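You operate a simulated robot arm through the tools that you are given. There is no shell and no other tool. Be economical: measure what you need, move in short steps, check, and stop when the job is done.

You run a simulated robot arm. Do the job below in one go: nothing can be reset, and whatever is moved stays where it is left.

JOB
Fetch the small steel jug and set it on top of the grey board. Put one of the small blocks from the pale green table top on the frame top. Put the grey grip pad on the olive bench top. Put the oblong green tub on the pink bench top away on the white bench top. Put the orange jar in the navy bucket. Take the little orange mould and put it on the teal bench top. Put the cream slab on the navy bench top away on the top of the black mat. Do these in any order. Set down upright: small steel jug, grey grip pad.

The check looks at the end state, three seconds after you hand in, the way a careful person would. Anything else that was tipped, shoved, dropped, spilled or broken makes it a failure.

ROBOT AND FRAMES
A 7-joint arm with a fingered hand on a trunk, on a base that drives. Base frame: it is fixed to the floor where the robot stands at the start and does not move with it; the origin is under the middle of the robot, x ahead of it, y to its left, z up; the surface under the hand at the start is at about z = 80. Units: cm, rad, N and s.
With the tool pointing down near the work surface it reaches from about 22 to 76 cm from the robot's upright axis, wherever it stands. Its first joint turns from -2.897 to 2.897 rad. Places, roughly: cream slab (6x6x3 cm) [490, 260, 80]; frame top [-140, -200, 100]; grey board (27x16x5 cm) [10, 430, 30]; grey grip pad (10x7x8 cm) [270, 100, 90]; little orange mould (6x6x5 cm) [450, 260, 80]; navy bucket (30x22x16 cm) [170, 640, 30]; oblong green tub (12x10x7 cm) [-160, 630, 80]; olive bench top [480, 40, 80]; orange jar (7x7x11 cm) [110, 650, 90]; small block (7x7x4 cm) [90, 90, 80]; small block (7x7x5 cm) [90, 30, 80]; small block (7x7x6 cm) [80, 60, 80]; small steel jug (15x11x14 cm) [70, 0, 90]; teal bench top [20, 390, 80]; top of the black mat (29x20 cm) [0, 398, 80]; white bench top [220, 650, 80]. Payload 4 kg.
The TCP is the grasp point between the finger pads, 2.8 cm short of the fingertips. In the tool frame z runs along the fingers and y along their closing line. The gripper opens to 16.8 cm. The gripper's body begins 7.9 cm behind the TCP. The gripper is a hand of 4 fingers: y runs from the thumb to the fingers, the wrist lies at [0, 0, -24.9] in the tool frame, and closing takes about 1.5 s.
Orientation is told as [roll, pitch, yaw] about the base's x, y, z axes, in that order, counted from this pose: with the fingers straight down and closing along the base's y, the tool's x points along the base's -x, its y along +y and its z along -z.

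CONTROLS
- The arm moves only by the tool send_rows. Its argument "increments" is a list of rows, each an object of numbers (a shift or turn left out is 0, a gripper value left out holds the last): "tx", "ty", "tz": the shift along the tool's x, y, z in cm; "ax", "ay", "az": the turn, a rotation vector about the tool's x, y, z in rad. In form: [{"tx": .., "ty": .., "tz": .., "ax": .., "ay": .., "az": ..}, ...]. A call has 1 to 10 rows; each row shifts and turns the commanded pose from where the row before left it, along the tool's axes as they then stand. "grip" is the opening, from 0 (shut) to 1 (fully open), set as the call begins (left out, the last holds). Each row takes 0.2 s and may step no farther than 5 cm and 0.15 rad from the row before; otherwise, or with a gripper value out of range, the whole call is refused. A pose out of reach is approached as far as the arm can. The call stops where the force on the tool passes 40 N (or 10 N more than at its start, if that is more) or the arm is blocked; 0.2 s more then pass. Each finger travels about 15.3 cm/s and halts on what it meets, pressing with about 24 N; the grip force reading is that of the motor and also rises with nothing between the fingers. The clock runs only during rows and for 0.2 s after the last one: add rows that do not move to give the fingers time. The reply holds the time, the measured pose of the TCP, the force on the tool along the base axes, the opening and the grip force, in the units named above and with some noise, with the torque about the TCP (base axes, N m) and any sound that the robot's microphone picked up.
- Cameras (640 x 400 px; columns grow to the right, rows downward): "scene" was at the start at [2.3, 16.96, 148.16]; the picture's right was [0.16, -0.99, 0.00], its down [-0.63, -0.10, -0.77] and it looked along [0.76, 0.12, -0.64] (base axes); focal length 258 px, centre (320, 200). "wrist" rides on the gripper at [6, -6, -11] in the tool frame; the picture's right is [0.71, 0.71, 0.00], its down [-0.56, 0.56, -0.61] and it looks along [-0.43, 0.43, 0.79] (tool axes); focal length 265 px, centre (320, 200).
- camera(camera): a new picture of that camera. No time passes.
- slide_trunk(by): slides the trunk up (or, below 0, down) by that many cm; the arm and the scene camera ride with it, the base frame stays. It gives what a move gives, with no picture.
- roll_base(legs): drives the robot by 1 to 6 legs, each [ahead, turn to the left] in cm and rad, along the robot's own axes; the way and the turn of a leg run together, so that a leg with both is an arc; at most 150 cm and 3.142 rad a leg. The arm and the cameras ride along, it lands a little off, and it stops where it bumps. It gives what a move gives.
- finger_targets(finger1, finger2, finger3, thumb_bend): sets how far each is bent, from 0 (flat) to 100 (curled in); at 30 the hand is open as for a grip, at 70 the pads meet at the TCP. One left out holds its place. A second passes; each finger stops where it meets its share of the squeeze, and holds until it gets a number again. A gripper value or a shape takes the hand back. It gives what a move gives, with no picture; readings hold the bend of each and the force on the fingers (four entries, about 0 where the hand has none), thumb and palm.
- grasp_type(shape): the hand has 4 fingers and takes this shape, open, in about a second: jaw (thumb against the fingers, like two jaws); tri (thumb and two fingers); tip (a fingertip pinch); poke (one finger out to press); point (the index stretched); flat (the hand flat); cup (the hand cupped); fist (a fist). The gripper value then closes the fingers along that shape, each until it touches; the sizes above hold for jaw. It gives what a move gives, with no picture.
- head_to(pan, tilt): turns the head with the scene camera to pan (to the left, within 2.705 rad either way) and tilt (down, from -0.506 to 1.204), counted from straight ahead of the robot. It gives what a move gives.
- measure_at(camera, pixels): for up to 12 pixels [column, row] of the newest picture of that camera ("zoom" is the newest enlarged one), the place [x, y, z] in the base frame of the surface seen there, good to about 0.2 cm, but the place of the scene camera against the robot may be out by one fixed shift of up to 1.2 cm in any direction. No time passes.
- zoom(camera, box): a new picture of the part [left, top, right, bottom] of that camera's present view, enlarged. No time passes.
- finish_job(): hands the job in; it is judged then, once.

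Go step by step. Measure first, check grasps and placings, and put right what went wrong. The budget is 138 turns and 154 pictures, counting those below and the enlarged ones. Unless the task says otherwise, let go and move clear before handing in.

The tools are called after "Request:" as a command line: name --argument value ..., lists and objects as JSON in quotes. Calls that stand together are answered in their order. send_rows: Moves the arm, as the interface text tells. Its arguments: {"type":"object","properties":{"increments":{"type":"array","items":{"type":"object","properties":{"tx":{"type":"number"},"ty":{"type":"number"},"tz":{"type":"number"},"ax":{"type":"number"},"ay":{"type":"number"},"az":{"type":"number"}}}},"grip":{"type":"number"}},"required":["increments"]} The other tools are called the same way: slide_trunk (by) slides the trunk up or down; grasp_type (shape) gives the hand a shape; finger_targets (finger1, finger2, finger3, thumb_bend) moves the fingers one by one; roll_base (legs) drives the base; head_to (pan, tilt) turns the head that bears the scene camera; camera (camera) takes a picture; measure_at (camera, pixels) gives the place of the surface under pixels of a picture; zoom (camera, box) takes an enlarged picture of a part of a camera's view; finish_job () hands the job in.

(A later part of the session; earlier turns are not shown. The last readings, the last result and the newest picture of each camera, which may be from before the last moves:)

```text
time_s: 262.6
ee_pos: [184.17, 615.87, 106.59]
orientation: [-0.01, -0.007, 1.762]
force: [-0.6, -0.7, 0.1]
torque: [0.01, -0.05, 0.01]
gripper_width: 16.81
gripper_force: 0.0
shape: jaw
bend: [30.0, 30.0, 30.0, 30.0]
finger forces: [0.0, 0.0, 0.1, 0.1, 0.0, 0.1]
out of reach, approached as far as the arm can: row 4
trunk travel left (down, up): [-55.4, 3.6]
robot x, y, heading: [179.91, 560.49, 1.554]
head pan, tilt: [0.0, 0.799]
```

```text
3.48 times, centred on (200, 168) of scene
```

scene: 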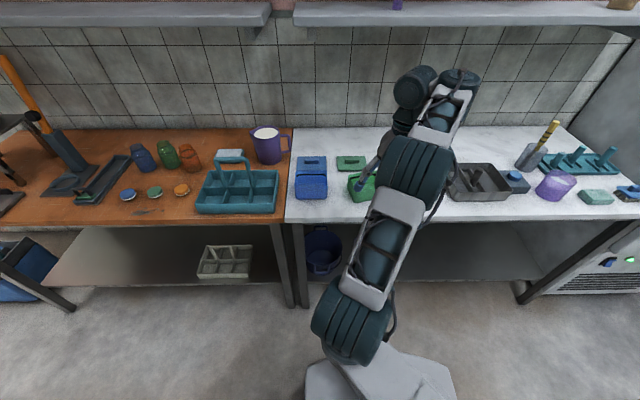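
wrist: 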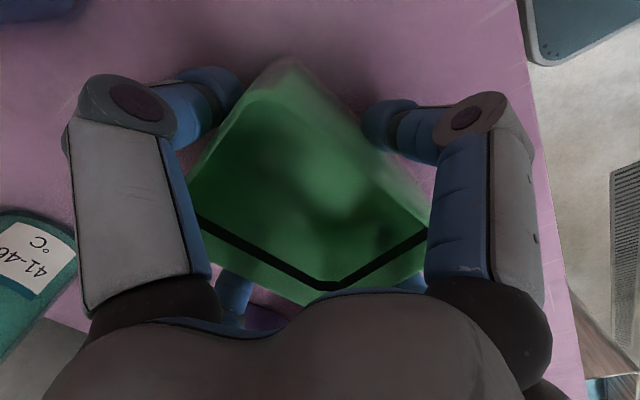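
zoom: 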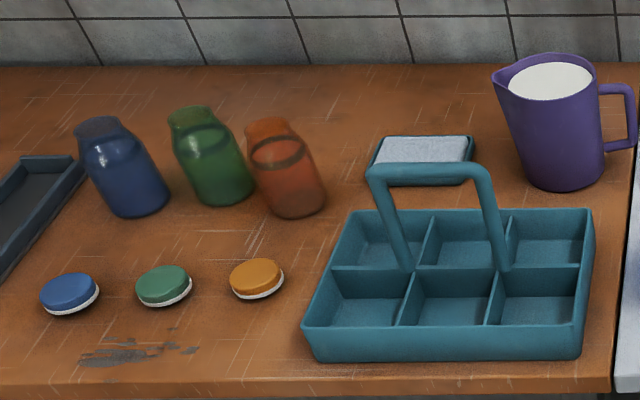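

The tub sits on the white bench. Next the orange jar (190,158): retract a little and drive to about (112,575).

Request:
send_rows --increments '[{"tx": 3.5}, {"tx": 3.5}, {"tx": 3.5}, {}]'

Request:
roll_base --legs '[[0, 1.376], [69.5, 0], [0, -1.36]]'

Request:
camera --camera "scene"

Request:
camera --camera "wrist"

```text
time_s: 263.6
ee_pos: [186.51, 605.4, 106.42]
orientation: [-0.009, -0.007, 1.758]
force: [0.8, -0.1, -0.5]
torque: [0.02, 0.01, -0.03]
gripper_width: 16.8
gripper_force: 0.1
shape: jaw
bend: [30.0, 30.0, 30.0, 30.0]
finger forces: [0.1, 0.0, 0.0, 0.1, 0.1, 0.0]
trunk travel left (down, up): [-55.4, 3.6]
robot x, y, heading: [180.61, 560.81, 1.557]
head pan, tilt: [0.0, 0.799]
```

```text
time_s: 274.1
ee_pos: [118.1, 620.75, 106.35]
orientation: [-0.011, -0.006, 1.774]
force: [-0.5, -0.3, 0.4]
torque: [0.01, 0.03, 0.0]
gripper_width: 16.81
gripper_force: 0.1
shape: jaw
bend: [30.0, 30.0, 30.0, 30.0]
finger forces: [0.0, 0.0, 0.0, 0.0, 0.0, 0.0]
trunk travel left (down, up): [-55.4, 3.6]
robot x, y, heading: [112.54, 575.36, 1.574]
head pan, tilt: [0.0, 0.799]
```

```text
57 pictures are left
```

scene: 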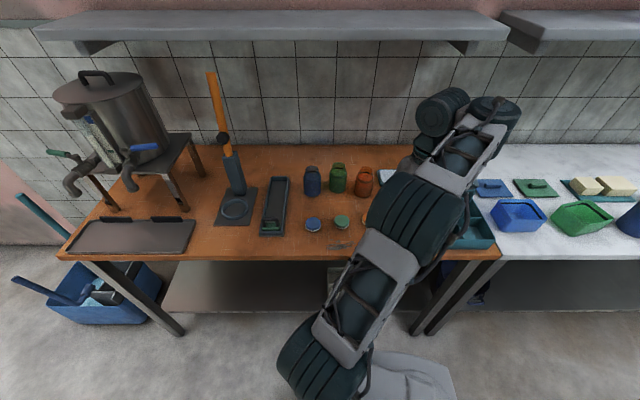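

```text
56 pictures are left
```

wrist: 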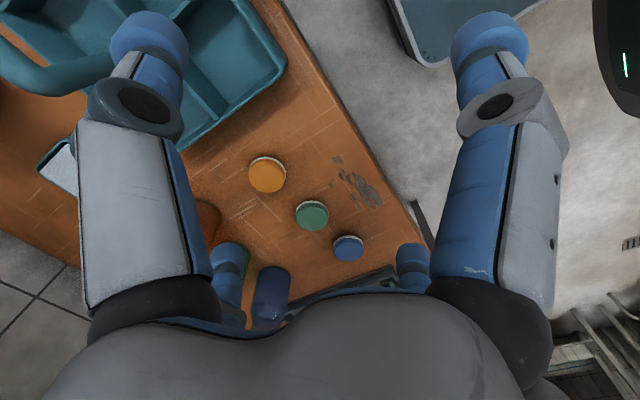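

Measuring the jar, its green neighbour, the tote and the shelf edge.

Request:
measure_at --camera "scene" --pixels '[[365, 172], [365, 185], [358, 182], [372, 182], [338, 185], [345, 180], [380, 175], [342, 215], [365, 193], [470, 245], [300, 38], [363, 168]]'

Request:
measure_at --camera "wrist" --pixels '[[205, 220], [270, 280], [268, 175], [180, 150], [60, 165], [235, 95], [285, 60], [50, 75], [150, 100], [100, 70]]'

Request:
zoom --camera "scene" --box '[290, 140, 420, 250]'

```text
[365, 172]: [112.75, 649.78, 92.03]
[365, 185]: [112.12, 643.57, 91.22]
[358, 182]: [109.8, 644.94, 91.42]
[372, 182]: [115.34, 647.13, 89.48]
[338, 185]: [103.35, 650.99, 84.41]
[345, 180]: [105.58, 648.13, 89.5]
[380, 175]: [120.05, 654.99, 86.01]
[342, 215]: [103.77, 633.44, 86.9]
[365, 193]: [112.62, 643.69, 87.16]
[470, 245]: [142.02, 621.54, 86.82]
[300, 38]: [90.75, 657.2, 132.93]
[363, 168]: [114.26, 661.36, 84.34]
```

```text
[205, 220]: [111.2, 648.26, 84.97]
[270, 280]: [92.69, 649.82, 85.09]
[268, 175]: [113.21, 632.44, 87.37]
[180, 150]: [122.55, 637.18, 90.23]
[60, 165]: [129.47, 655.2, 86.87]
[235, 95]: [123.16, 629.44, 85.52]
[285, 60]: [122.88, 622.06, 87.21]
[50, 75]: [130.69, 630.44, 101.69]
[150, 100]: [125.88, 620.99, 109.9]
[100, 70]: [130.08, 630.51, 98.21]
```

```text
3.64 times, centred on (355, 195) of scene
```

zoom: 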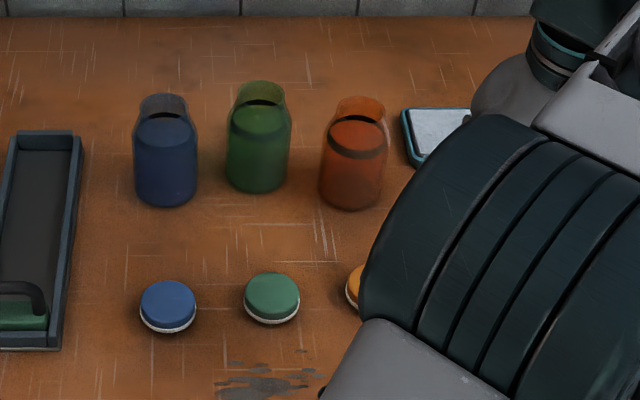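

The jar's axis is about (112.4,647.1). I'll drive 7 cm closer, narrow the opening to clear the green jar, and move above the jar.

Request:
roll_base --legs '[[7, 0]]'

Request:
send_rows --increments '[{"tx": -4}, {"tx": -4}, {"tx": -4}, {"tx": -4}, {"tx": -3.7, "ty": 0.2}, {}, {}]' --grip 0.68

Request:
camera --camera "wrist"

```text
time_s: 275.1
ee_pos: [118.29, 627.72, 106.39]
orientation: [-0.01, -0.006, 1.773]
force: [-0.6, 0.1, 0.0]
torque: [-0.04, 0.0, -0.02]
gripper_width: 16.81
gripper_force: 0.1
shape: jaw
bend: [30.0, 30.0, 30.0, 30.0]
finger forces: [0.0, 0.0, 0.0, 0.0, 0.1, 0.0]
trunk travel left (down, up): [-55.4, 3.6]
robot x, y, heading: [112.59, 582.55, 1.571]
head pan, tilt: [0.0, 0.799]
```

```text
time_s: 276.7
ee_pos: [114.09, 646.91, 106.46]
orientation: [-0.012, -0.007, 1.773]
force: [-0.9, -0.4, 0.0]
torque: [0.02, -0.01, -0.01]
gripper_width: 11.47
gripper_force: 0.1
shape: jaw
bend: [26.0, 26.0, 26.0, 26.0]
finger forces: [0.1, 0.1, 0.1, 0.0, 0.0, 0.0]
trunk travel left (down, up): [-55.4, 3.6]
robot x, y, heading: [112.62, 582.49, 1.573]
head pan, tilt: [0.0, 0.799]
```

```text
54 pictures are left
```

wrist: 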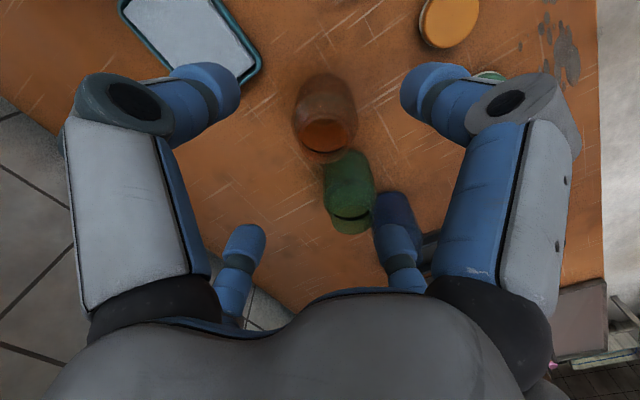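

The jar's mouth is at (325,133). Measuring for a final correction.

Request:
measure_at --camera "wrist" --pixels '[[325, 135], [301, 132], [352, 136], [325, 150], [325, 118], [325, 85], [350, 185], [330, 165]]'

Request:
zoom --camera "wrist" --box '[250, 50, 450, 250]'

```text
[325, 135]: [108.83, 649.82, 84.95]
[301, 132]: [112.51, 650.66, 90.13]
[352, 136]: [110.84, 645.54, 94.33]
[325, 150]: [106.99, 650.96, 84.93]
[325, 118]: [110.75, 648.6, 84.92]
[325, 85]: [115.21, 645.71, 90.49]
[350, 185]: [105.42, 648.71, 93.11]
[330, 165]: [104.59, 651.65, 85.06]
```

```text
2.00 times, centred on (350, 150) of wrist
```

zoom: 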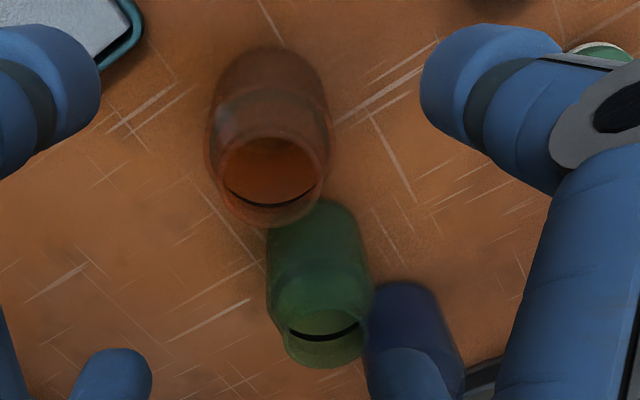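

The mouth's ray gives the axis at (112.6,647.2), matching. Correcting, lowering around the jar and closing.

Request:
send_rows --increments '[{"tx": -0.6, "ty": 1.4}, {"tz": 4}, {"tz": 4}, {"tz": 4}, {"tz": 3.8}, {}]'

Request:
send_rows --increments '[{}, {}, {}, {}, {}, {}, {}]' --grip 0.2

Request:
camera --camera "wrist"

```text
time_s: 278.1
ee_pos: [112.69, 647.46, 90.64]
orientation: [-0.01, -0.007, 1.773]
force: [0.8, 0.4, 0.5]
torque: [-0.01, 0.02, 0.0]
gripper_width: 11.49
gripper_force: 0.0
shape: jaw
bend: [26.0, 26.0, 26.0, 26.0]
finger forces: [0.0, 0.1, 0.0, 0.0, 0.0, 0.0]
trunk travel left (down, up): [-55.4, 3.6]
robot x, y, heading: [112.36, 582.32, 1.578]
head pan, tilt: [0.0, 0.799]
```

```text
time_s: 279.7
ee_pos: [112.61, 647.41, 90.75]
orientation: [-0.012, -0.007, 1.773]
force: [0.2, -0.1, -0.6]
torque: [0.01, 0.02, -0.01]
gripper_width: 5.5
gripper_force: 24.4
shape: jaw
bend: [79.0, 79.0, 79.0, 44.0]
finger forces: [21.2, 21.6, 21.6, 0.0, 21.5, 0.1]
trunk travel left (down, up): [-55.4, 3.6]
robot x, y, heading: [112.58, 582.39, 1.572]
head pan, tilt: [0.0, 0.799]
```

```text
52 pictures are left
```

wrist: 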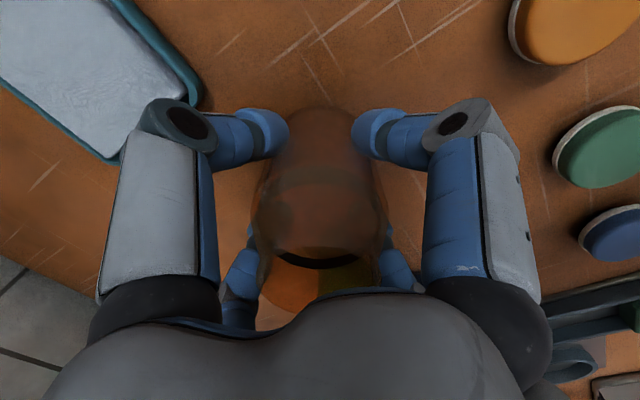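

The jar is held by all four fingers. I'll lift it, retract, back away from the bench, and tilt the hand forward for the low bucket.

Request:
send_rows --increments '[{"tz": -4.5}, {"tz": -4.5}, {"tz": -4.5}, {"tx": 4.5}, {"tx": 4.5}, {"tx": 3}, {}]'

Request:
roll_base --legs '[[-28, 0], [0, -1.572], [54.5, 0], [0, 1.572]]'

Request:
send_rows --increments '[{"ay": -0.15}, {"ay": -0.15}, {"ay": -0.15}, {"ay": -0.15}, {}]'

Request:
slide_trunk --by -40

Request:
head_to --pan 0.0 --tilt 0.55

Request:
camera --camera "scene"

```text
time_s: 281.3
ee_pos: [115.1, 635.56, 104.21]
orientation: [-0.01, -0.007, 1.773]
force: [0.2, -0.3, -0.4]
torque: [-0.06, 0.01, 0.01]
gripper_width: 5.53
gripper_force: 24.1
shape: jaw
bend: [79.0, 79.0, 79.0, 44.0]
finger forces: [20.9, 21.7, 21.6, 0.0, 21.5, 0.0]
trunk travel left (down, up): [-55.4, 3.6]
robot x, y, heading: [112.52, 582.43, 1.573]
head pan, tilt: [0.0, 0.799]
```

```text
time_s: 293.7
ee_pos: [170.09, 607.16, 104.06]
orientation: [-0.01, -0.008, 1.761]
force: [0.3, -0.5, -0.7]
torque: [0.01, -0.02, -0.02]
gripper_width: 5.48
gripper_force: 24.3
shape: jaw
bend: [79.0, 79.0, 79.0, 44.0]
finger forces: [20.3, 21.6, 21.4, 0.1, 21.7, 0.0]
trunk travel left (down, up): [-55.4, 3.6]
robot x, y, heading: [166.95, 554.02, 1.561]
head pan, tilt: [0.0, 0.799]
```

```text
time_s: 294.9
ee_pos: [170.16, 611.67, 104.8]
orientation: [-0.009, -0.604, 1.766]
force: [0.2, -0.4, -1.3]
torque: [0.01, 0.0, 0.02]
gripper_width: 5.46
gripper_force: 24.0
shape: jaw
bend: [79.0, 79.0, 79.0, 44.0]
finger forces: [20.6, 21.5, 21.5, 0.0, 21.3, 0.1]
out of reach, approached as far as the arm can: row 3, 4
trunk travel left (down, up): [-55.4, 3.6]
robot x, y, heading: [166.99, 554.29, 1.564]
head pan, tilt: [0.0, 0.799]
```

```text
time_s: 298.7
ee_pos: [170.13, 611.57, 64.83]
orientation: [-0.008, -0.604, 1.769]
force: [-0.3, 0.1, -0.6]
torque: [0.02, 0.01, -0.01]
gripper_width: 5.47
gripper_force: 23.8
shape: jaw
bend: [79.0, 79.0, 79.0, 44.0]
finger forces: [20.5, 21.5, 21.7, 0.0, 21.4, 0.0]
trunk travel left (down, up): [-15.3, 43.6]
robot x, y, heading: [167.09, 553.75, 1.558]
head pan, tilt: [0.0, 0.799]
```

```text
time_s: 299.5
ee_pos: [170.3, 611.55, 64.81]
orientation: [-0.008, -0.604, 1.766]
force: [0.4, 0.3, -0.8]
torque: [0.0, 0.0, 0.02]
gripper_width: 5.48
gripper_force: 24.2
shape: jaw
bend: [79.0, 79.0, 79.0, 44.0]
finger forces: [20.5, 21.5, 21.7, 0.0, 21.3, 0.1]
trunk travel left (down, up): [-15.3, 43.6]
robot x, y, heading: [167.2, 554.08, 1.56]
head pan, tilt: [0.0, 0.55]
```

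```text
51 pictures are left
```

scene: 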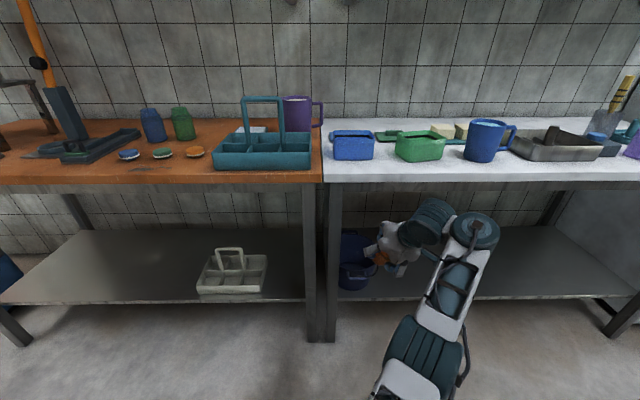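

The bucket is at (355,260). Zooming and measuring its rim.

Request:
zoom --camera "scene" --box '[310, 170, 450, 310]'

Request:
measure_at --camera "scene" --pixels '[[343, 240], [355, 235], [372, 240], [355, 265], [365, 266], [345, 275], [352, 245], [362, 250], [333, 185], [420, 186], [330, 300], [375, 270]]'

```text
2.86 times, centred on (380, 240) of scene
```

zoom: 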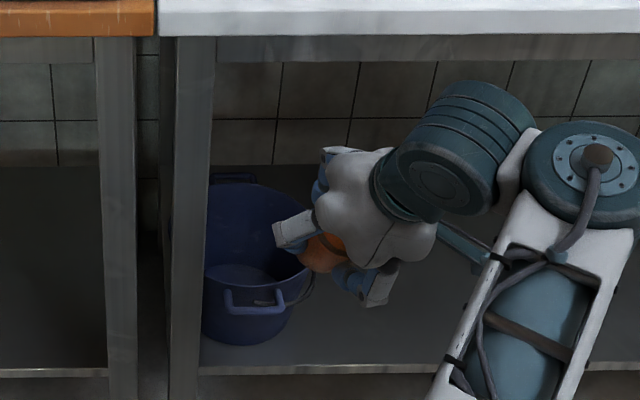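

```text
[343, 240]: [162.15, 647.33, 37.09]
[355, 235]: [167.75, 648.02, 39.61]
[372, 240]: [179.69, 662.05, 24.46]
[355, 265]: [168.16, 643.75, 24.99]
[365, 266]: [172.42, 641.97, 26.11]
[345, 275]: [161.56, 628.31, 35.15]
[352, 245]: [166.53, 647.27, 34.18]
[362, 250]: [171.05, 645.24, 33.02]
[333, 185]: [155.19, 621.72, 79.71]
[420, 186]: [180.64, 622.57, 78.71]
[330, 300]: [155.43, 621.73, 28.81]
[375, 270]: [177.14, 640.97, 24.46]
```

The bucket is centred near (167.3,639), rim z≈40, front handle toward me; the apron bottom is at z≈77. I'll roll the hand so its camera stays above the rim, lower, and drive in partway.

Request:
slide_trunk --by -15

Request:
send_rows --increments '[{"az": -0.125}, {"az": -0.125}, {"az": -0.125}, {"az": -0.125}, {"tx": -0.22, "ty": 2.1, "tz": 1.87}, {}]'

Request:
roll_base --legs '[[20.5, 0]]'

Request:
camera --camera "wrist"

Request:
camera --camera "scene"

```text
time_s: 301.2
ee_pos: [170.23, 611.7, 49.9]
orientation: [-0.01, -0.603, 1.769]
force: [0.4, -0.3, -1.0]
torque: [0.0, 0.0, 0.03]
gripper_width: 5.47
gripper_force: 23.9
shape: jaw
bend: [79.0, 79.0, 79.0, 44.0]
finger forces: [20.5, 21.4, 21.6, 0.1, 21.5, 0.0]
trunk travel left (down, up): [-0.3, 58.6]
robot x, y, heading: [167.03, 554.29, 1.56]
head pan, tilt: [0.0, 0.55]
```

```text
time_s: 302.6
ee_pos: [168.8, 612.89, 48.79]
orientation: [-0.321, -0.514, 2.351]
force: [-0.4, -0.2, -1.0]
torque: [0.03, -0.01, -0.01]
gripper_width: 5.45
gripper_force: 23.8
shape: jaw
bend: [79.0, 79.0, 79.0, 44.0]
finger forces: [20.5, 21.5, 21.5, 0.0, 21.4, 0.0]
out of reach, approached as far as the arm can: row 5
trunk travel left (down, up): [-0.3, 58.6]
robot x, y, heading: [166.82, 554.02, 1.56]
head pan, tilt: [0.0, 0.55]
```

```text
time_s: 304.3
ee_pos: [169.01, 633.32, 48.8]
orientation: [-0.322, -0.514, 2.352]
force: [-0.7, 0.1, -0.3]
torque: [0.0, 0.03, 0.03]
gripper_width: 5.47
gripper_force: 24.5
shape: jaw
bend: [79.0, 79.0, 79.0, 44.0]
finger forces: [20.4, 21.4, 21.6, 0.0, 21.4, 0.1]
trunk travel left (down, up): [-0.3, 58.6]
robot x, y, heading: [167.34, 574.43, 1.563]
head pan, tilt: [0.0, 0.55]
```

```text
49 pictures are left
```

wrist: 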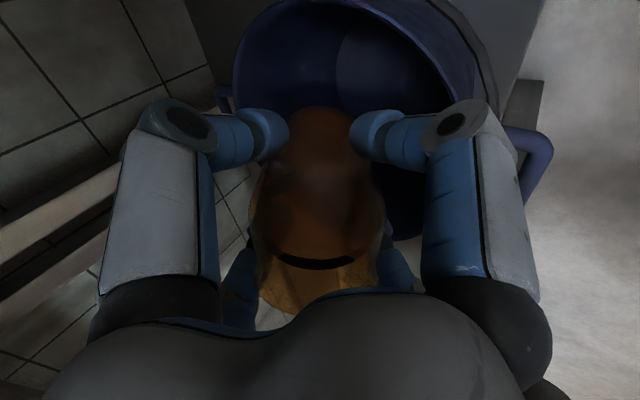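

```text
48 pictures are left
```

scene: 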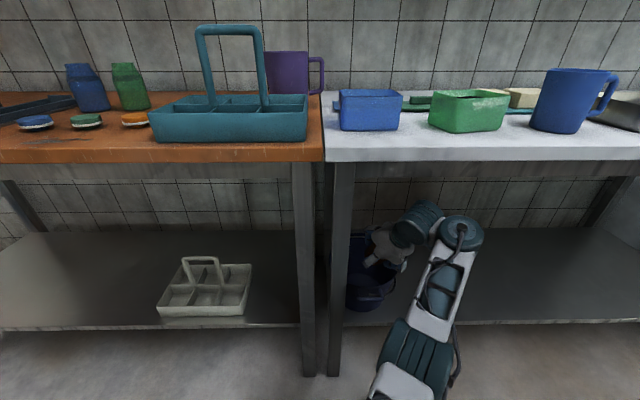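

The jar is over the bucket opening. I'll advance along the tool 6 cm first and see whether the arm reaches.

Request:
send_rows --increments '[{"tz": 3}, {"tz": 3}, {}]'

Request:
send_rows --increments '[{"tz": 3}, {"tz": 2}, {}]'

Request:
camera --camera "wrist"

Request:
zoom --camera "scene" --box '[310, 150, 510, 330]'

```text
time_s: 305.1
ee_pos: [168.4, 636.68, 43.68]
orientation: [-0.32, -0.516, 2.352]
force: [-0.3, -0.7, -0.8]
torque: [0.02, -0.02, -0.01]
gripper_width: 5.48
gripper_force: 24.6
shape: jaw
bend: [79.0, 79.0, 79.0, 44.0]
finger forces: [20.3, 21.6, 21.5, 0.1, 21.4, 0.0]
trunk travel left (down, up): [-0.3, 58.6]
robot x, y, heading: [167.09, 574.33, 1.559]
head pan, tilt: [0.0, 0.55]
```

```text
time_s: 305.9
ee_pos: [167.82, 639.37, 39.71]
orientation: [-0.323, -0.512, 2.351]
force: [0.7, 0.2, 0.2]
torque: [-0.01, 0.01, 0.0]
gripper_width: 5.5
gripper_force: 24.5
shape: jaw
bend: [79.0, 79.0, 79.0, 44.0]
finger forces: [20.5, 21.5, 21.5, 0.0, 21.4, 0.1]
trunk travel left (down, up): [-0.3, 58.6]
robot x, y, heading: [167.45, 574.44, 1.563]
head pan, tilt: [0.0, 0.55]
```

```text
47 pictures are left
```

wrist: 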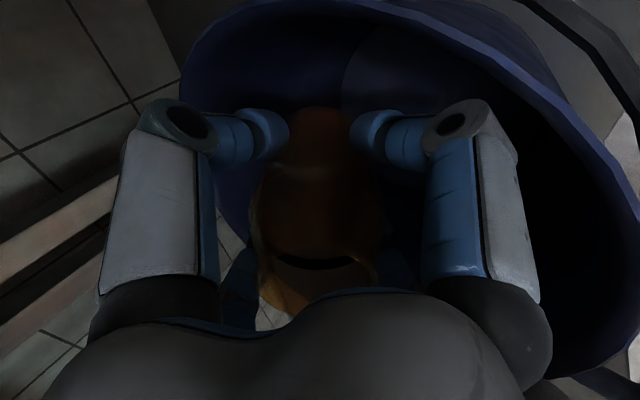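

```text
2.22 times, centred on (410, 240) of scene
```

zoom: 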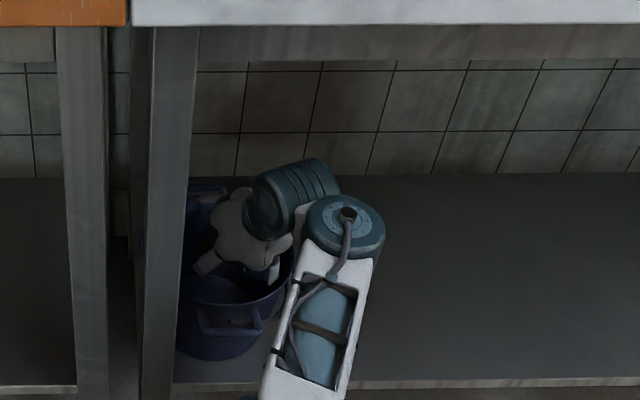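

No contact yet and the hand is inside the opening. Going 4 cm straight down in small rows.

Request:
send_rows --increments '[{"tx": 0.5, "ty": 0.27, "tz": 0.82}, {"tx": 0.5, "ty": 0.27, "tz": 0.82}, {}]'

Request:
send_rows --increments '[{"tx": 0.5, "ty": 0.27, "tz": 0.82}, {"tx": 0.5, "ty": 0.27, "tz": 0.82}, {}]'

Request:
zoom --camera "scene" --box '[330, 200, 450, 310]'

```text
time_s: 306.7
ee_pos: [167.85, 639.41, 37.59]
orientation: [-0.321, -0.515, 2.351]
force: [-0.8, 0.4, -0.3]
torque: [0.01, 0.02, 0.01]
gripper_width: 5.47
gripper_force: 23.7
shape: jaw
bend: [79.0, 79.0, 79.0, 44.0]
finger forces: [20.5, 21.6, 21.5, 0.0, 21.4, 0.0]
trunk travel left (down, up): [-0.3, 58.6]
robot x, y, heading: [167.26, 574.74, 1.557]
head pan, tilt: [0.0, 0.55]
```

```text
time_s: 307.5
ee_pos: [167.91, 639.39, 35.57]
orientation: [-0.322, -0.514, 2.349]
force: [-1.2, -0.3, -1.2]
torque: [-0.01, 0.02, -0.01]
gripper_width: 5.52
gripper_force: 23.9
shape: jaw
bend: [79.0, 79.0, 79.0, 44.0]
finger forces: [21.1, 21.7, 21.5, 0.1, 21.3, 0.0]
trunk travel left (down, up): [-0.3, 58.6]
robot x, y, heading: [167.29, 574.79, 1.562]
head pan, tilt: [0.0, 0.55]
```

```text
3.64 times, centred on (390, 255) of scene
```

zoom: 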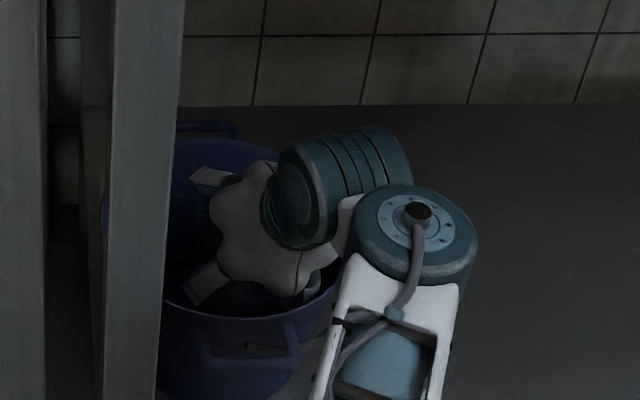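

Still free. Two more centimetres down, then release with a small opening.

Request:
send_rows --increments '[{"tx": 0.5, "ty": 0.27, "tz": 0.82}, {"tx": 0.4, "ty": 0.22, "tz": 0.66}, {}]'

Request:
send_rows --increments '[{}, {}, {}, {}, {}, {}]' --grip 0.58

Request:
camera --camera "wrist"

```text
time_s: 308.3
ee_pos: [167.86, 639.4, 34.0]
orientation: [-0.323, -0.516, 2.351]
force: [0.2, 1.0, -0.8]
torque: [0.0, 0.02, -0.03]
gripper_width: 5.47
gripper_force: 24.0
shape: jaw
bend: [79.0, 79.0, 79.0, 44.0]
finger forces: [21.4, 21.6, 21.4, 0.1, 21.4, 0.1]
trunk travel left (down, up): [-0.3, 58.6]
robot x, y, heading: [166.92, 574.78, 1.558]
head pan, tilt: [0.0, 0.55]
```

```text
time_s: 309.7
ee_pos: [167.99, 639.3, 33.85]
orientation: [-0.322, -0.515, 2.351]
force: [0.3, -0.4, -0.2]
torque: [-0.03, 0.01, -0.02]
gripper_width: 9.69
gripper_force: 0.1
shape: jaw
bend: [31.0, 31.0, 31.0, 31.0]
finger forces: [0.8, 0.1, 0.0, 0.0, 0.0, 0.0]
trunk travel left (down, up): [-0.3, 58.6]
robot x, y, heading: [166.91, 574.63, 1.559]
head pan, tilt: [0.0, 0.55]
```

```text
44 pictures are left
```

wrist: 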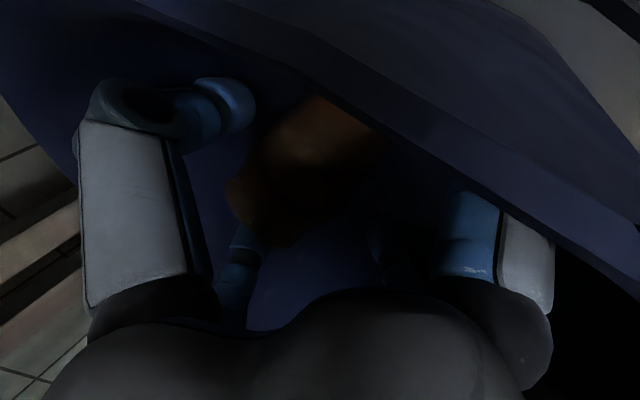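

The jar lies in the bucket. Retracing the path: up, out along the tool, then back with the base.

Request:
send_rows --increments '[{"tx": -0.9, "ty": -0.5, "tz": -1.5}, {"tx": -0.9, "ty": -0.5, "tz": -1.5}, {"tx": -0.9, "ty": -0.5, "tz": -1.5}, {"tz": -3}, {"tz": -4}, {"tz": -4}, {}]'

Request:
roll_base --legs '[[-30, 0]]'

Request:
slide_trunk --by 40

Request:
camera --camera "scene"

Request:
zoom --camera "scene" --box '[310, 220, 450, 330]'

```text
time_s: 311.3
ee_pos: [169.1, 633.23, 48.37]
orientation: [-0.319, -0.513, 2.35]
force: [0.5, -0.1, 0.3]
torque: [-0.02, -0.05, 0.01]
gripper_width: 9.7
gripper_force: 0.0
shape: jaw
bend: [31.0, 31.0, 31.0, 31.0]
finger forces: [0.0, 0.0, 0.0, 0.0, 0.0, 0.0]
trunk travel left (down, up): [-0.3, 58.6]
robot x, y, heading: [167.53, 574.47, 1.56]
head pan, tilt: [0.0, 0.55]
```

```text
time_s: 313.3
ee_pos: [168.99, 603.48, 48.49]
orientation: [-0.317, -0.513, 2.346]
force: [0.1, 0.6, 0.1]
torque: [0.03, 0.02, 0.01]
gripper_width: 9.71
gripper_force: 0.1
shape: jaw
bend: [31.0, 31.0, 31.0, 31.0]
finger forces: [0.1, 0.0, 0.1, 0.1, 0.0, 0.0]
trunk travel left (down, up): [-0.3, 58.6]
robot x, y, heading: [166.68, 544.55, 1.557]
head pan, tilt: [0.0, 0.55]
```

```text
time_s: 317.1
ee_pos: [168.92, 603.64, 88.51]
orientation: [-0.318, -0.515, 2.347]
force: [-0.7, 0.0, 0.1]
torque: [0.0, -0.02, -0.01]
gripper_width: 9.7
gripper_force: 0.1
shape: jaw
bend: [31.0, 31.0, 31.0, 31.0]
finger forces: [0.1, 0.1, 0.1, 0.1, 0.0, 0.0]
trunk travel left (down, up): [-40.3, 18.6]
robot x, y, heading: [166.81, 544.86, 1.555]
head pan, tilt: [0.0, 0.55]
```

```text
43 pictures are left
```

scene: 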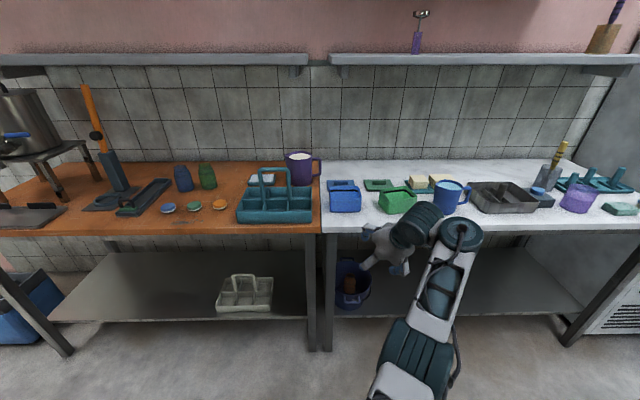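

```text
3.64 times, centred on (380, 275) of scene
```

zoom: 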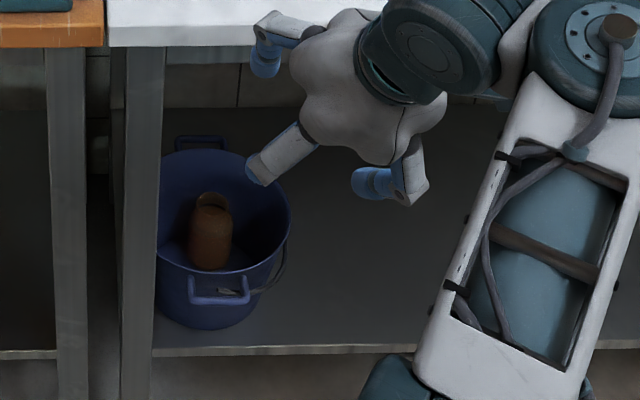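

The jar stands inside the bucket. Now I'll straighten the hand and look toward the navy bench around (470,260).

Request:
slide_trunk --by 15

Request:
send_rows --increments '[{"az": 0.125}, {"az": 0.125}, {"az": 0.125}, {"az": 0.125}, {"ay": 0.15}, {"ay": 0.15}, {"ay": 0.15}, {"ay": 0.15}, {"tx": 4}, {"tx": 4}]' --grip 1

Request:
head_to --pan -2.31 --tilt 0.3

Request:
camera --camera "scene"

```text
time_s: 318.9
ee_pos: [169.02, 603.64, 103.42]
orientation: [-0.318, -0.513, 2.345]
force: [0.0, 0.3, -0.3]
torque: [0.02, 0.0, -0.02]
gripper_width: 9.7
gripper_force: 0.0
shape: jaw
bend: [31.0, 31.0, 31.0, 31.0]
finger forces: [0.0, 0.0, 0.1, 0.0, 0.0, 0.0]
trunk travel left (down, up): [-55.4, 3.6]
robot x, y, heading: [167.01, 544.7, 1.556]
head pan, tilt: [0.0, 0.55]
```

```text
time_s: 321.1
ee_pos: [170.51, 595.42, 103.54]
orientation: [-0.004, 0.004, 1.759]
force: [0.1, -0.3, -0.2]
torque: [0.0, 0.0, 0.02]
gripper_width: 16.79
gripper_force: 0.1
shape: jaw
bend: [30.0, 30.0, 30.0, 30.0]
finger forces: [0.0, 0.0, 0.0, 0.0, 0.1, 0.0]
trunk travel left (down, up): [-55.4, 3.6]
robot x, y, heading: [167.17, 544.84, 1.556]
head pan, tilt: [0.0, 0.55]
```

```text
time_s: 323.2
ee_pos: [170.48, 595.77, 103.45]
orientation: [-0.004, 0.004, 1.762]
force: [-0.2, 0.8, -0.3]
torque: [0.0, 0.02, 0.0]
gripper_width: 16.79
gripper_force: 0.1
shape: jaw
bend: [30.0, 30.0, 30.0, 30.0]
finger forces: [0.0, 0.1, 0.1, 0.0, 0.0, 0.0]
trunk travel left (down, up): [-55.4, 3.6]
robot x, y, heading: [166.97, 544.37, 1.555]
head pan, tilt: [-2.311, 0.3]
```

```text
41 pictures are left
```

scene: 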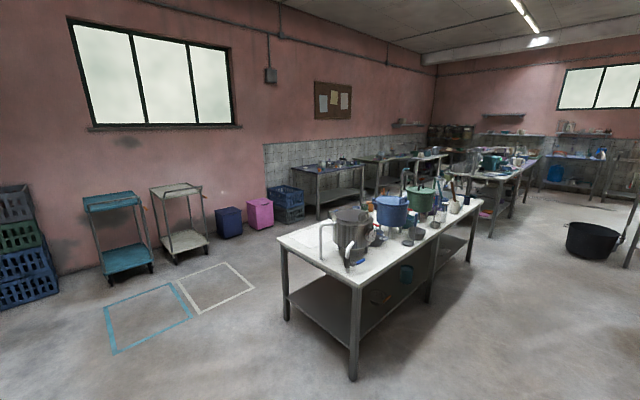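

Measuring the benches along the far wall and the pot bench.

Request:
zoom --camera "scene" --box '[270, 130, 470, 240]'

Request:
measure_at --camera "scene" --pixels '[[292, 166], [318, 176], [364, 167], [318, 218], [360, 206], [355, 378], [286, 318], [358, 285], [482, 205], [468, 262], [290, 215], [385, 158]]'

```text
3.20 times, centred on (370, 185) of scene
```

zoom: 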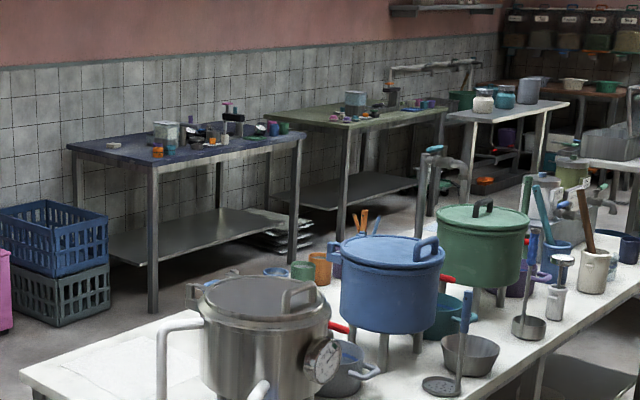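

```text
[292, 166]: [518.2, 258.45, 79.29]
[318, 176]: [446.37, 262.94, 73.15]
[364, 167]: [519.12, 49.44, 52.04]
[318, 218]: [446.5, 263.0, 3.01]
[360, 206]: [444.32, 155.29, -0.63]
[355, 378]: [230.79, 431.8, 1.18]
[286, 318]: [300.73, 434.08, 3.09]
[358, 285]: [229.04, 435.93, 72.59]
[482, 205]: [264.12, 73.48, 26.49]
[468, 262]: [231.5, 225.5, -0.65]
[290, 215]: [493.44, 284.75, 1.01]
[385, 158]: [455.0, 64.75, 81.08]
```

Navy bench: x 444–518, y 155–263; crates stand behind its end. I'll drive round the pot bench to about (436,316), a corner position for both mould and slab.

Request:
roll_base --legs '[[0, -1.965], [94.3, 0], [94.3, 0], [0, -0.609], [95, 0], [86, 0]]'

Request:
head_to --pan 0.25 --tilt 0.75

Request:
camera --camera "scene"

```text
time_s: 347.8
ee_pos: [458.19, 269.2, 103.38]
orientation: [-0.004, 0.004, -0.813]
force: [-0.4, -0.4, 0.0]
torque: [0.0, 0.01, -0.04]
gripper_width: 16.8
gripper_force: 0.0
shape: jaw
bend: [30.0, 30.0, 30.0, 30.0]
finger forces: [0.0, 0.0, 0.1, 0.1, 0.0, 0.1]
trunk travel left (down, up): [-55.4, 3.6]
robot x, y, heading: [433.68, 314.08, -1.02]
head pan, tilt: [-2.311, 0.3]
```

```text
time_s: 350.1
ee_pos: [458.17, 269.13, 103.44]
orientation: [-0.003, 0.003, -0.813]
force: [0.4, 0.2, 1.1]
torque: [-0.01, -0.02, 0.01]
gripper_width: 16.8
gripper_force: 0.1
shape: jaw
bend: [30.0, 30.0, 30.0, 30.0]
finger forces: [0.1, 0.0, 0.1, 0.0, 0.0, 0.0]
trunk travel left (down, up): [-55.4, 3.6]
robot x, y, heading: [434.14, 314.24, -1.019]
head pan, tilt: [0.25, 0.75]
```

```text
39 pictures are left
```

scene: 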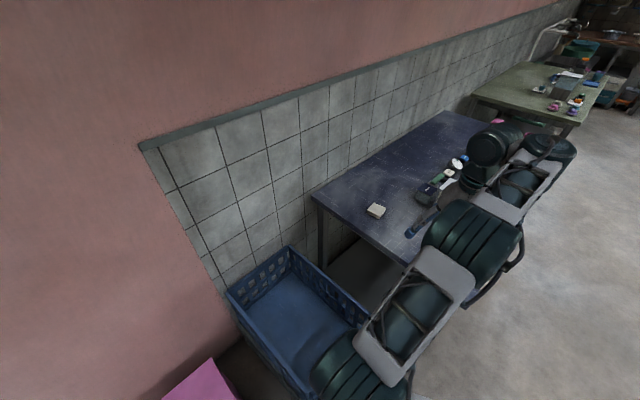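

The slab is at (376,210); the arm hides the mould. Checking with the wrist camera.

Request:
camera --camera "wrist"

Request:
measure_at --camera "scene" --pixels '[[376, 208], [368, 209], [377, 203], [385, 208], [376, 215], [312, 196], [405, 262], [425, 195], [300, 250], [370, 320]]'

Request:
zoom --camera "scene" --box '[300, 100, 520, 280]'

```text
38 pictures are left
```

wrist: 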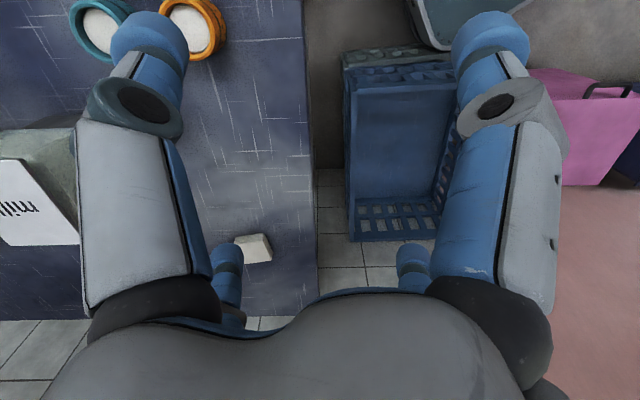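

```text
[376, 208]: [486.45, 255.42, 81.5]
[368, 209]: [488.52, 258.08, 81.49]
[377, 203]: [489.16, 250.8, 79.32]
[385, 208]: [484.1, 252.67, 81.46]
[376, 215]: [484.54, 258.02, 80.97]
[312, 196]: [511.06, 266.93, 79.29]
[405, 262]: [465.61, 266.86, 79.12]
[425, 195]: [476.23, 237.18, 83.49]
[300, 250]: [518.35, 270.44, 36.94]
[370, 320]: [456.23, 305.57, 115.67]
```

```text
2.22 times, centred on (410, 190) of scene
```

zoom: 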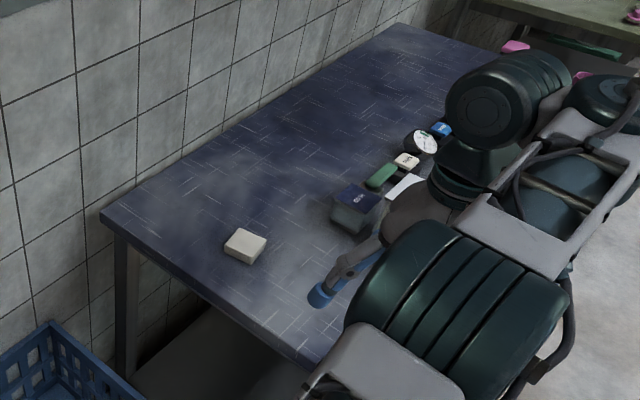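

Measuring the orange mould at (197,28) in the wrist view and the crate's extent.

Request:
measure_at --camera "wrist" --pixels '[[200, 25], [217, 15], [222, 45], [205, 58], [195, 8], [95, 30], [352, 90], [352, 235], [445, 100], [255, 245], [240, 250], [270, 248]]'

Request:
zoom --camera "wrist" --box '[60, 0, 320, 150]'

```text
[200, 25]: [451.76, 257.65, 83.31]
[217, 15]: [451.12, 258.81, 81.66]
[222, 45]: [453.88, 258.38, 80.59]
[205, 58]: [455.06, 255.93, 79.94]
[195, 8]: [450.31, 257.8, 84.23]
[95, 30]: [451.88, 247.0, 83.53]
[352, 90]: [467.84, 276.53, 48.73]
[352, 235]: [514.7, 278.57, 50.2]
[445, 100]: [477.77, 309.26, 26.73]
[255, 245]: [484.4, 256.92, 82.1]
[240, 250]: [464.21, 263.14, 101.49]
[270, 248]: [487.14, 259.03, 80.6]
```

```text
2.46 times, centred on (190, 75) of wrist
```

zoom: 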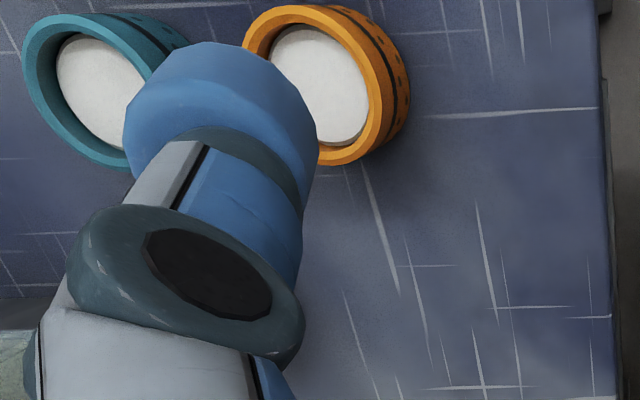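

The orange mould is centred near (451.9,257), rim z≈85, with the teal one 10 cm beyond. I'll move over it with a narrowed opening and lower partway.

Request:
send_rows --increments '[{"tx": -1.5, "ty": -4.3}, {"tx": -1.5, "ty": -4.3}, {"tx": -1.46, "ty": -4.3}, {"tz": 4.5}, {"tz": 4.5}, {}]' --grip 0.62

Request:
camera --camera "wrist"

```text
time_s: 351.5
ee_pos: [451.88, 257.24, 94.4]
orientation: [-0.004, 0.004, -0.814]
force: [-0.3, -0.1, 1.3]
torque: [0.0, 0.01, 0.01]
gripper_width: 10.46
gripper_force: 0.0
shape: jaw
bend: [29.0, 29.0, 29.0, 29.0]
finger forces: [0.1, 0.1, 0.0, 0.0, 0.1, 0.0]
trunk travel left (down, up): [-55.4, 3.6]
robot x, y, heading: [433.92, 314.09, -1.017]
head pan, tilt: [0.25, 0.75]
```

```text
35 pictures are left
```

wrist: 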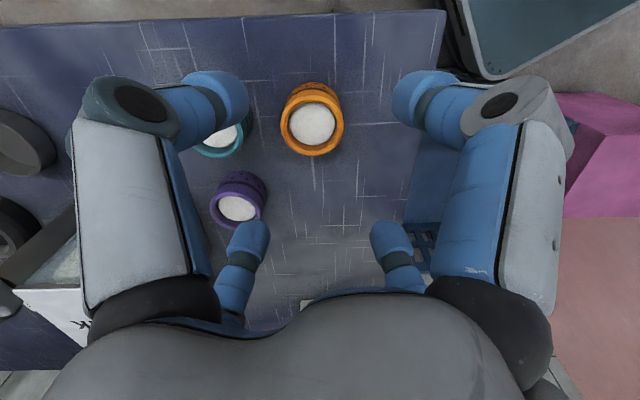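

The mould's rim centre at (312,125) is about 0.7 cm off the tool axis. Correcting, lowering, closing.

Request:
send_rows --increments '[{"tx": -0.2, "ty": -0.65}, {"tz": 4}, {"tz": 4}, {"tz": 3}, {}]'

Request:
send_rows --increments '[{}, {}, {}, {}, {}, {}, {}]' --grip 0.15

Request:
send_rows --increments '[{"tz": -3}, {"tz": -4}, {"tz": -4}, {"tz": -4}, {"tz": -4}, {}]'

Request:
camera --camera "wrist"

```text
time_s: 352.7
ee_pos: [451.34, 256.6, 83.42]
orientation: [-0.003, 0.002, -0.814]
force: [0.3, -0.3, 0.0]
torque: [0.02, 0.0, -0.04]
gripper_width: 10.46
gripper_force: 0.0
shape: jaw
bend: [29.0, 29.0, 29.0, 29.0]
finger forces: [0.0, 0.1, 0.0, 0.1, 0.0, 0.1]
trunk travel left (down, up): [-55.4, 3.6]
robot x, y, heading: [433.81, 313.96, -1.018]
head pan, tilt: [0.25, 0.75]
```

```text
time_s: 354.3
ee_pos: [451.31, 256.6, 83.42]
orientation: [-0.003, 0.004, -0.814]
force: [-2.4, -1.6, 5.9]
torque: [-0.05, -0.16, -0.04]
gripper_width: 3.85
gripper_force: 23.8
shape: jaw
bend: [77.0, 47.0, 47.0, 52.0]
finger forces: [20.7, 26.1, 27.0, 0.0, 21.8, 0.1]
trunk travel left (down, up): [-55.4, 3.6]
robot x, y, heading: [433.68, 313.9, -1.019]
head pan, tilt: [0.25, 0.75]
```

```text
time_s: 355.7
ee_pos: [451.68, 256.47, 102.5]
orientation: [-0.003, 0.004, -0.815]
force: [-0.3, -0.4, -0.2]
torque: [-0.01, 0.02, 0.0]
gripper_width: 3.85
gripper_force: 23.6
shape: jaw
bend: [77.0, 47.0, 47.0, 52.0]
finger forces: [19.4, 26.1, 27.7, 0.0, 20.6, 0.0]
trunk travel left (down, up): [-55.4, 3.6]
robot x, y, heading: [433.64, 314.1, -1.02]
head pan, tilt: [0.25, 0.75]
```

```text
34 pictures are left
```

wrist: 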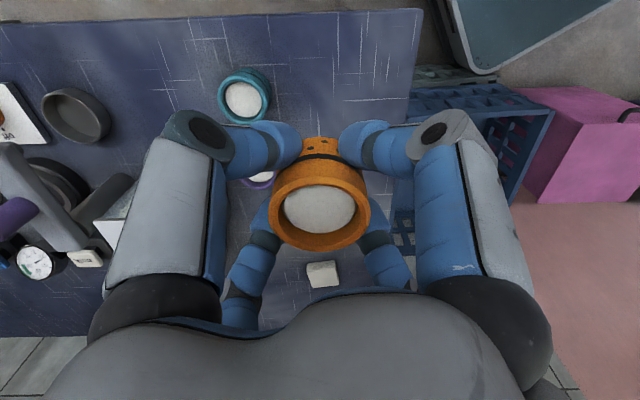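

The mould is held firmly (20–28 N). Carrying it round the pot bench to the teal bench's far side, about (118,428).

Request:
roll_base --legs '[[0, -1.6], [0, -1.571], [124.5, 0], [124.5, 0], [0, 1.533]]'

Request:
roll_base --legs '[[108, 0], [108, 0], [0, -0.483]]'

Request:
head_to --pan 0.2 --tilt 0.65

Request:
camera --camera "scene"

```text
time_s: 379.3
ee_pos: [247.97, 515.21, 102.39]
orientation: [-0.004, 0.003, -2.45]
force: [0.1, -1.0, -1.3]
torque: [0.03, -0.01, -0.02]
gripper_width: 3.87
gripper_force: 24.0
shape: jaw
bend: [78.0, 77.0, 48.0, 52.0]
finger forces: [19.0, 22.6, 25.3, 0.1, 21.1, 0.1]
trunk travel left (down, up): [-55.4, 3.6]
robot x, y, heading: [306.98, 529.28, -2.654]
head pan, tilt: [0.25, 0.75]
```

```text
time_s: 391.4
ee_pos: [56.66, 443.33, 102.35]
orientation: [-0.004, 0.002, -2.933]
force: [0.1, 0.6, -0.6]
torque: [0.0, -0.01, 0.03]
gripper_width: 3.87
gripper_force: 23.6
shape: jaw
bend: [78.0, 77.0, 48.0, 52.0]
finger forces: [19.0, 22.4, 25.1, 0.0, 21.1, 0.1]
trunk travel left (down, up): [-55.4, 3.6]
robot x, y, heading: [115.28, 428.55, -3.141]
head pan, tilt: [0.25, 0.75]
```

```text
time_s: 392.1
ee_pos: [56.59, 443.32, 102.37]
orientation: [-0.003, 0.005, -2.935]
force: [0.3, -0.4, 0.2]
torque: [0.01, 0.03, 0.0]
gripper_width: 3.85
gripper_force: 24.2
shape: jaw
bend: [78.0, 77.0, 48.0, 52.0]
finger forces: [19.1, 22.5, 25.1, 0.0, 21.2, 0.0]
trunk travel left (down, up): [-55.4, 3.6]
robot x, y, heading: [114.94, 428.91, -3.142]
head pan, tilt: [0.201, 0.649]
```

```text
33 pictures are left
```

scene: 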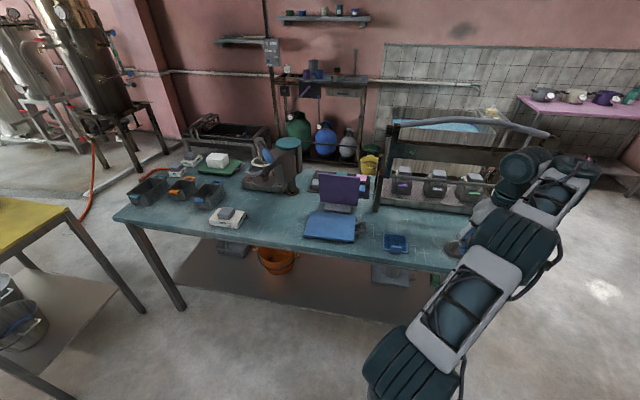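

Free patch around (280,218) between the white scale and the blue pad. Measuring it and neighbours.

Request:
measure_at --camera "scene" --pixels '[[280, 218], [246, 220], [306, 225], [280, 243], [265, 200], [298, 195], [245, 187], [430, 235], [370, 232], [356, 233], [300, 215], [415, 255]]'

Request:
zoom --camera "scene" --box '[190, 130, 490, 290]'

```text
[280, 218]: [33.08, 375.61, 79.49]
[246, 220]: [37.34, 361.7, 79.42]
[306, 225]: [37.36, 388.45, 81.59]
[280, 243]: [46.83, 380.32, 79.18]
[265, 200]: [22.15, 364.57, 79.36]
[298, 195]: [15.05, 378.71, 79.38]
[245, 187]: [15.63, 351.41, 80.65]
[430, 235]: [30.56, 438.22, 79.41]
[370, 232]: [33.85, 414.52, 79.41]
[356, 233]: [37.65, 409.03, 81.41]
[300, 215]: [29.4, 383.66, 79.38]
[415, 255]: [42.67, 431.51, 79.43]
```

```text
2.13 times, centred on (340, 210) of scene
```

zoom: 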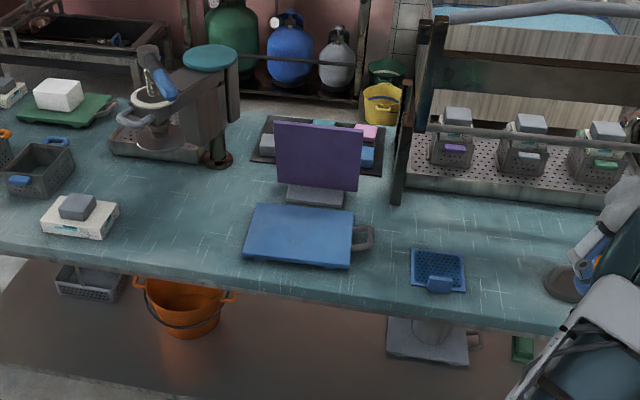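

I'll place it at about (33,374.5), well clear of neighbours: drive to (93,374) facing the bench.

Request:
roll_base --legs '[[0, 1.191], [59, 0], [0, -1.191]]'

Request:
camera --camera "wrist"

```text
time_s: 400.3
ee_pos: [34.53, 360.45, 102.6]
orientation: [0.001, -0.017, -2.45]
force: [0.2, -1.5, -0.1]
torque: [0.05, 0.01, 0.07]
gripper_width: 3.73
gripper_force: 23.8
shape: jaw
bend: [78.0, 77.0, 47.0, 53.0]
finger forces: [19.8, 23.5, 24.4, 0.0, 25.8, 0.0]
trunk travel left (down, up): [-55.4, 3.6]
robot x, y, heading: [93.54, 373.78, -2.683]
head pan, tilt: [0.201, 0.649]
stopped in leg 3: the force on the tool passed its limit at 56 N (the readings are from after the stop); the commanded pose is now the measured one
```

```text
31 pictures are left
```

wrist: 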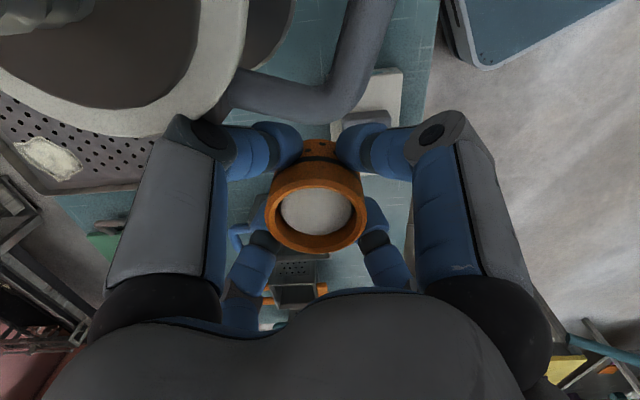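

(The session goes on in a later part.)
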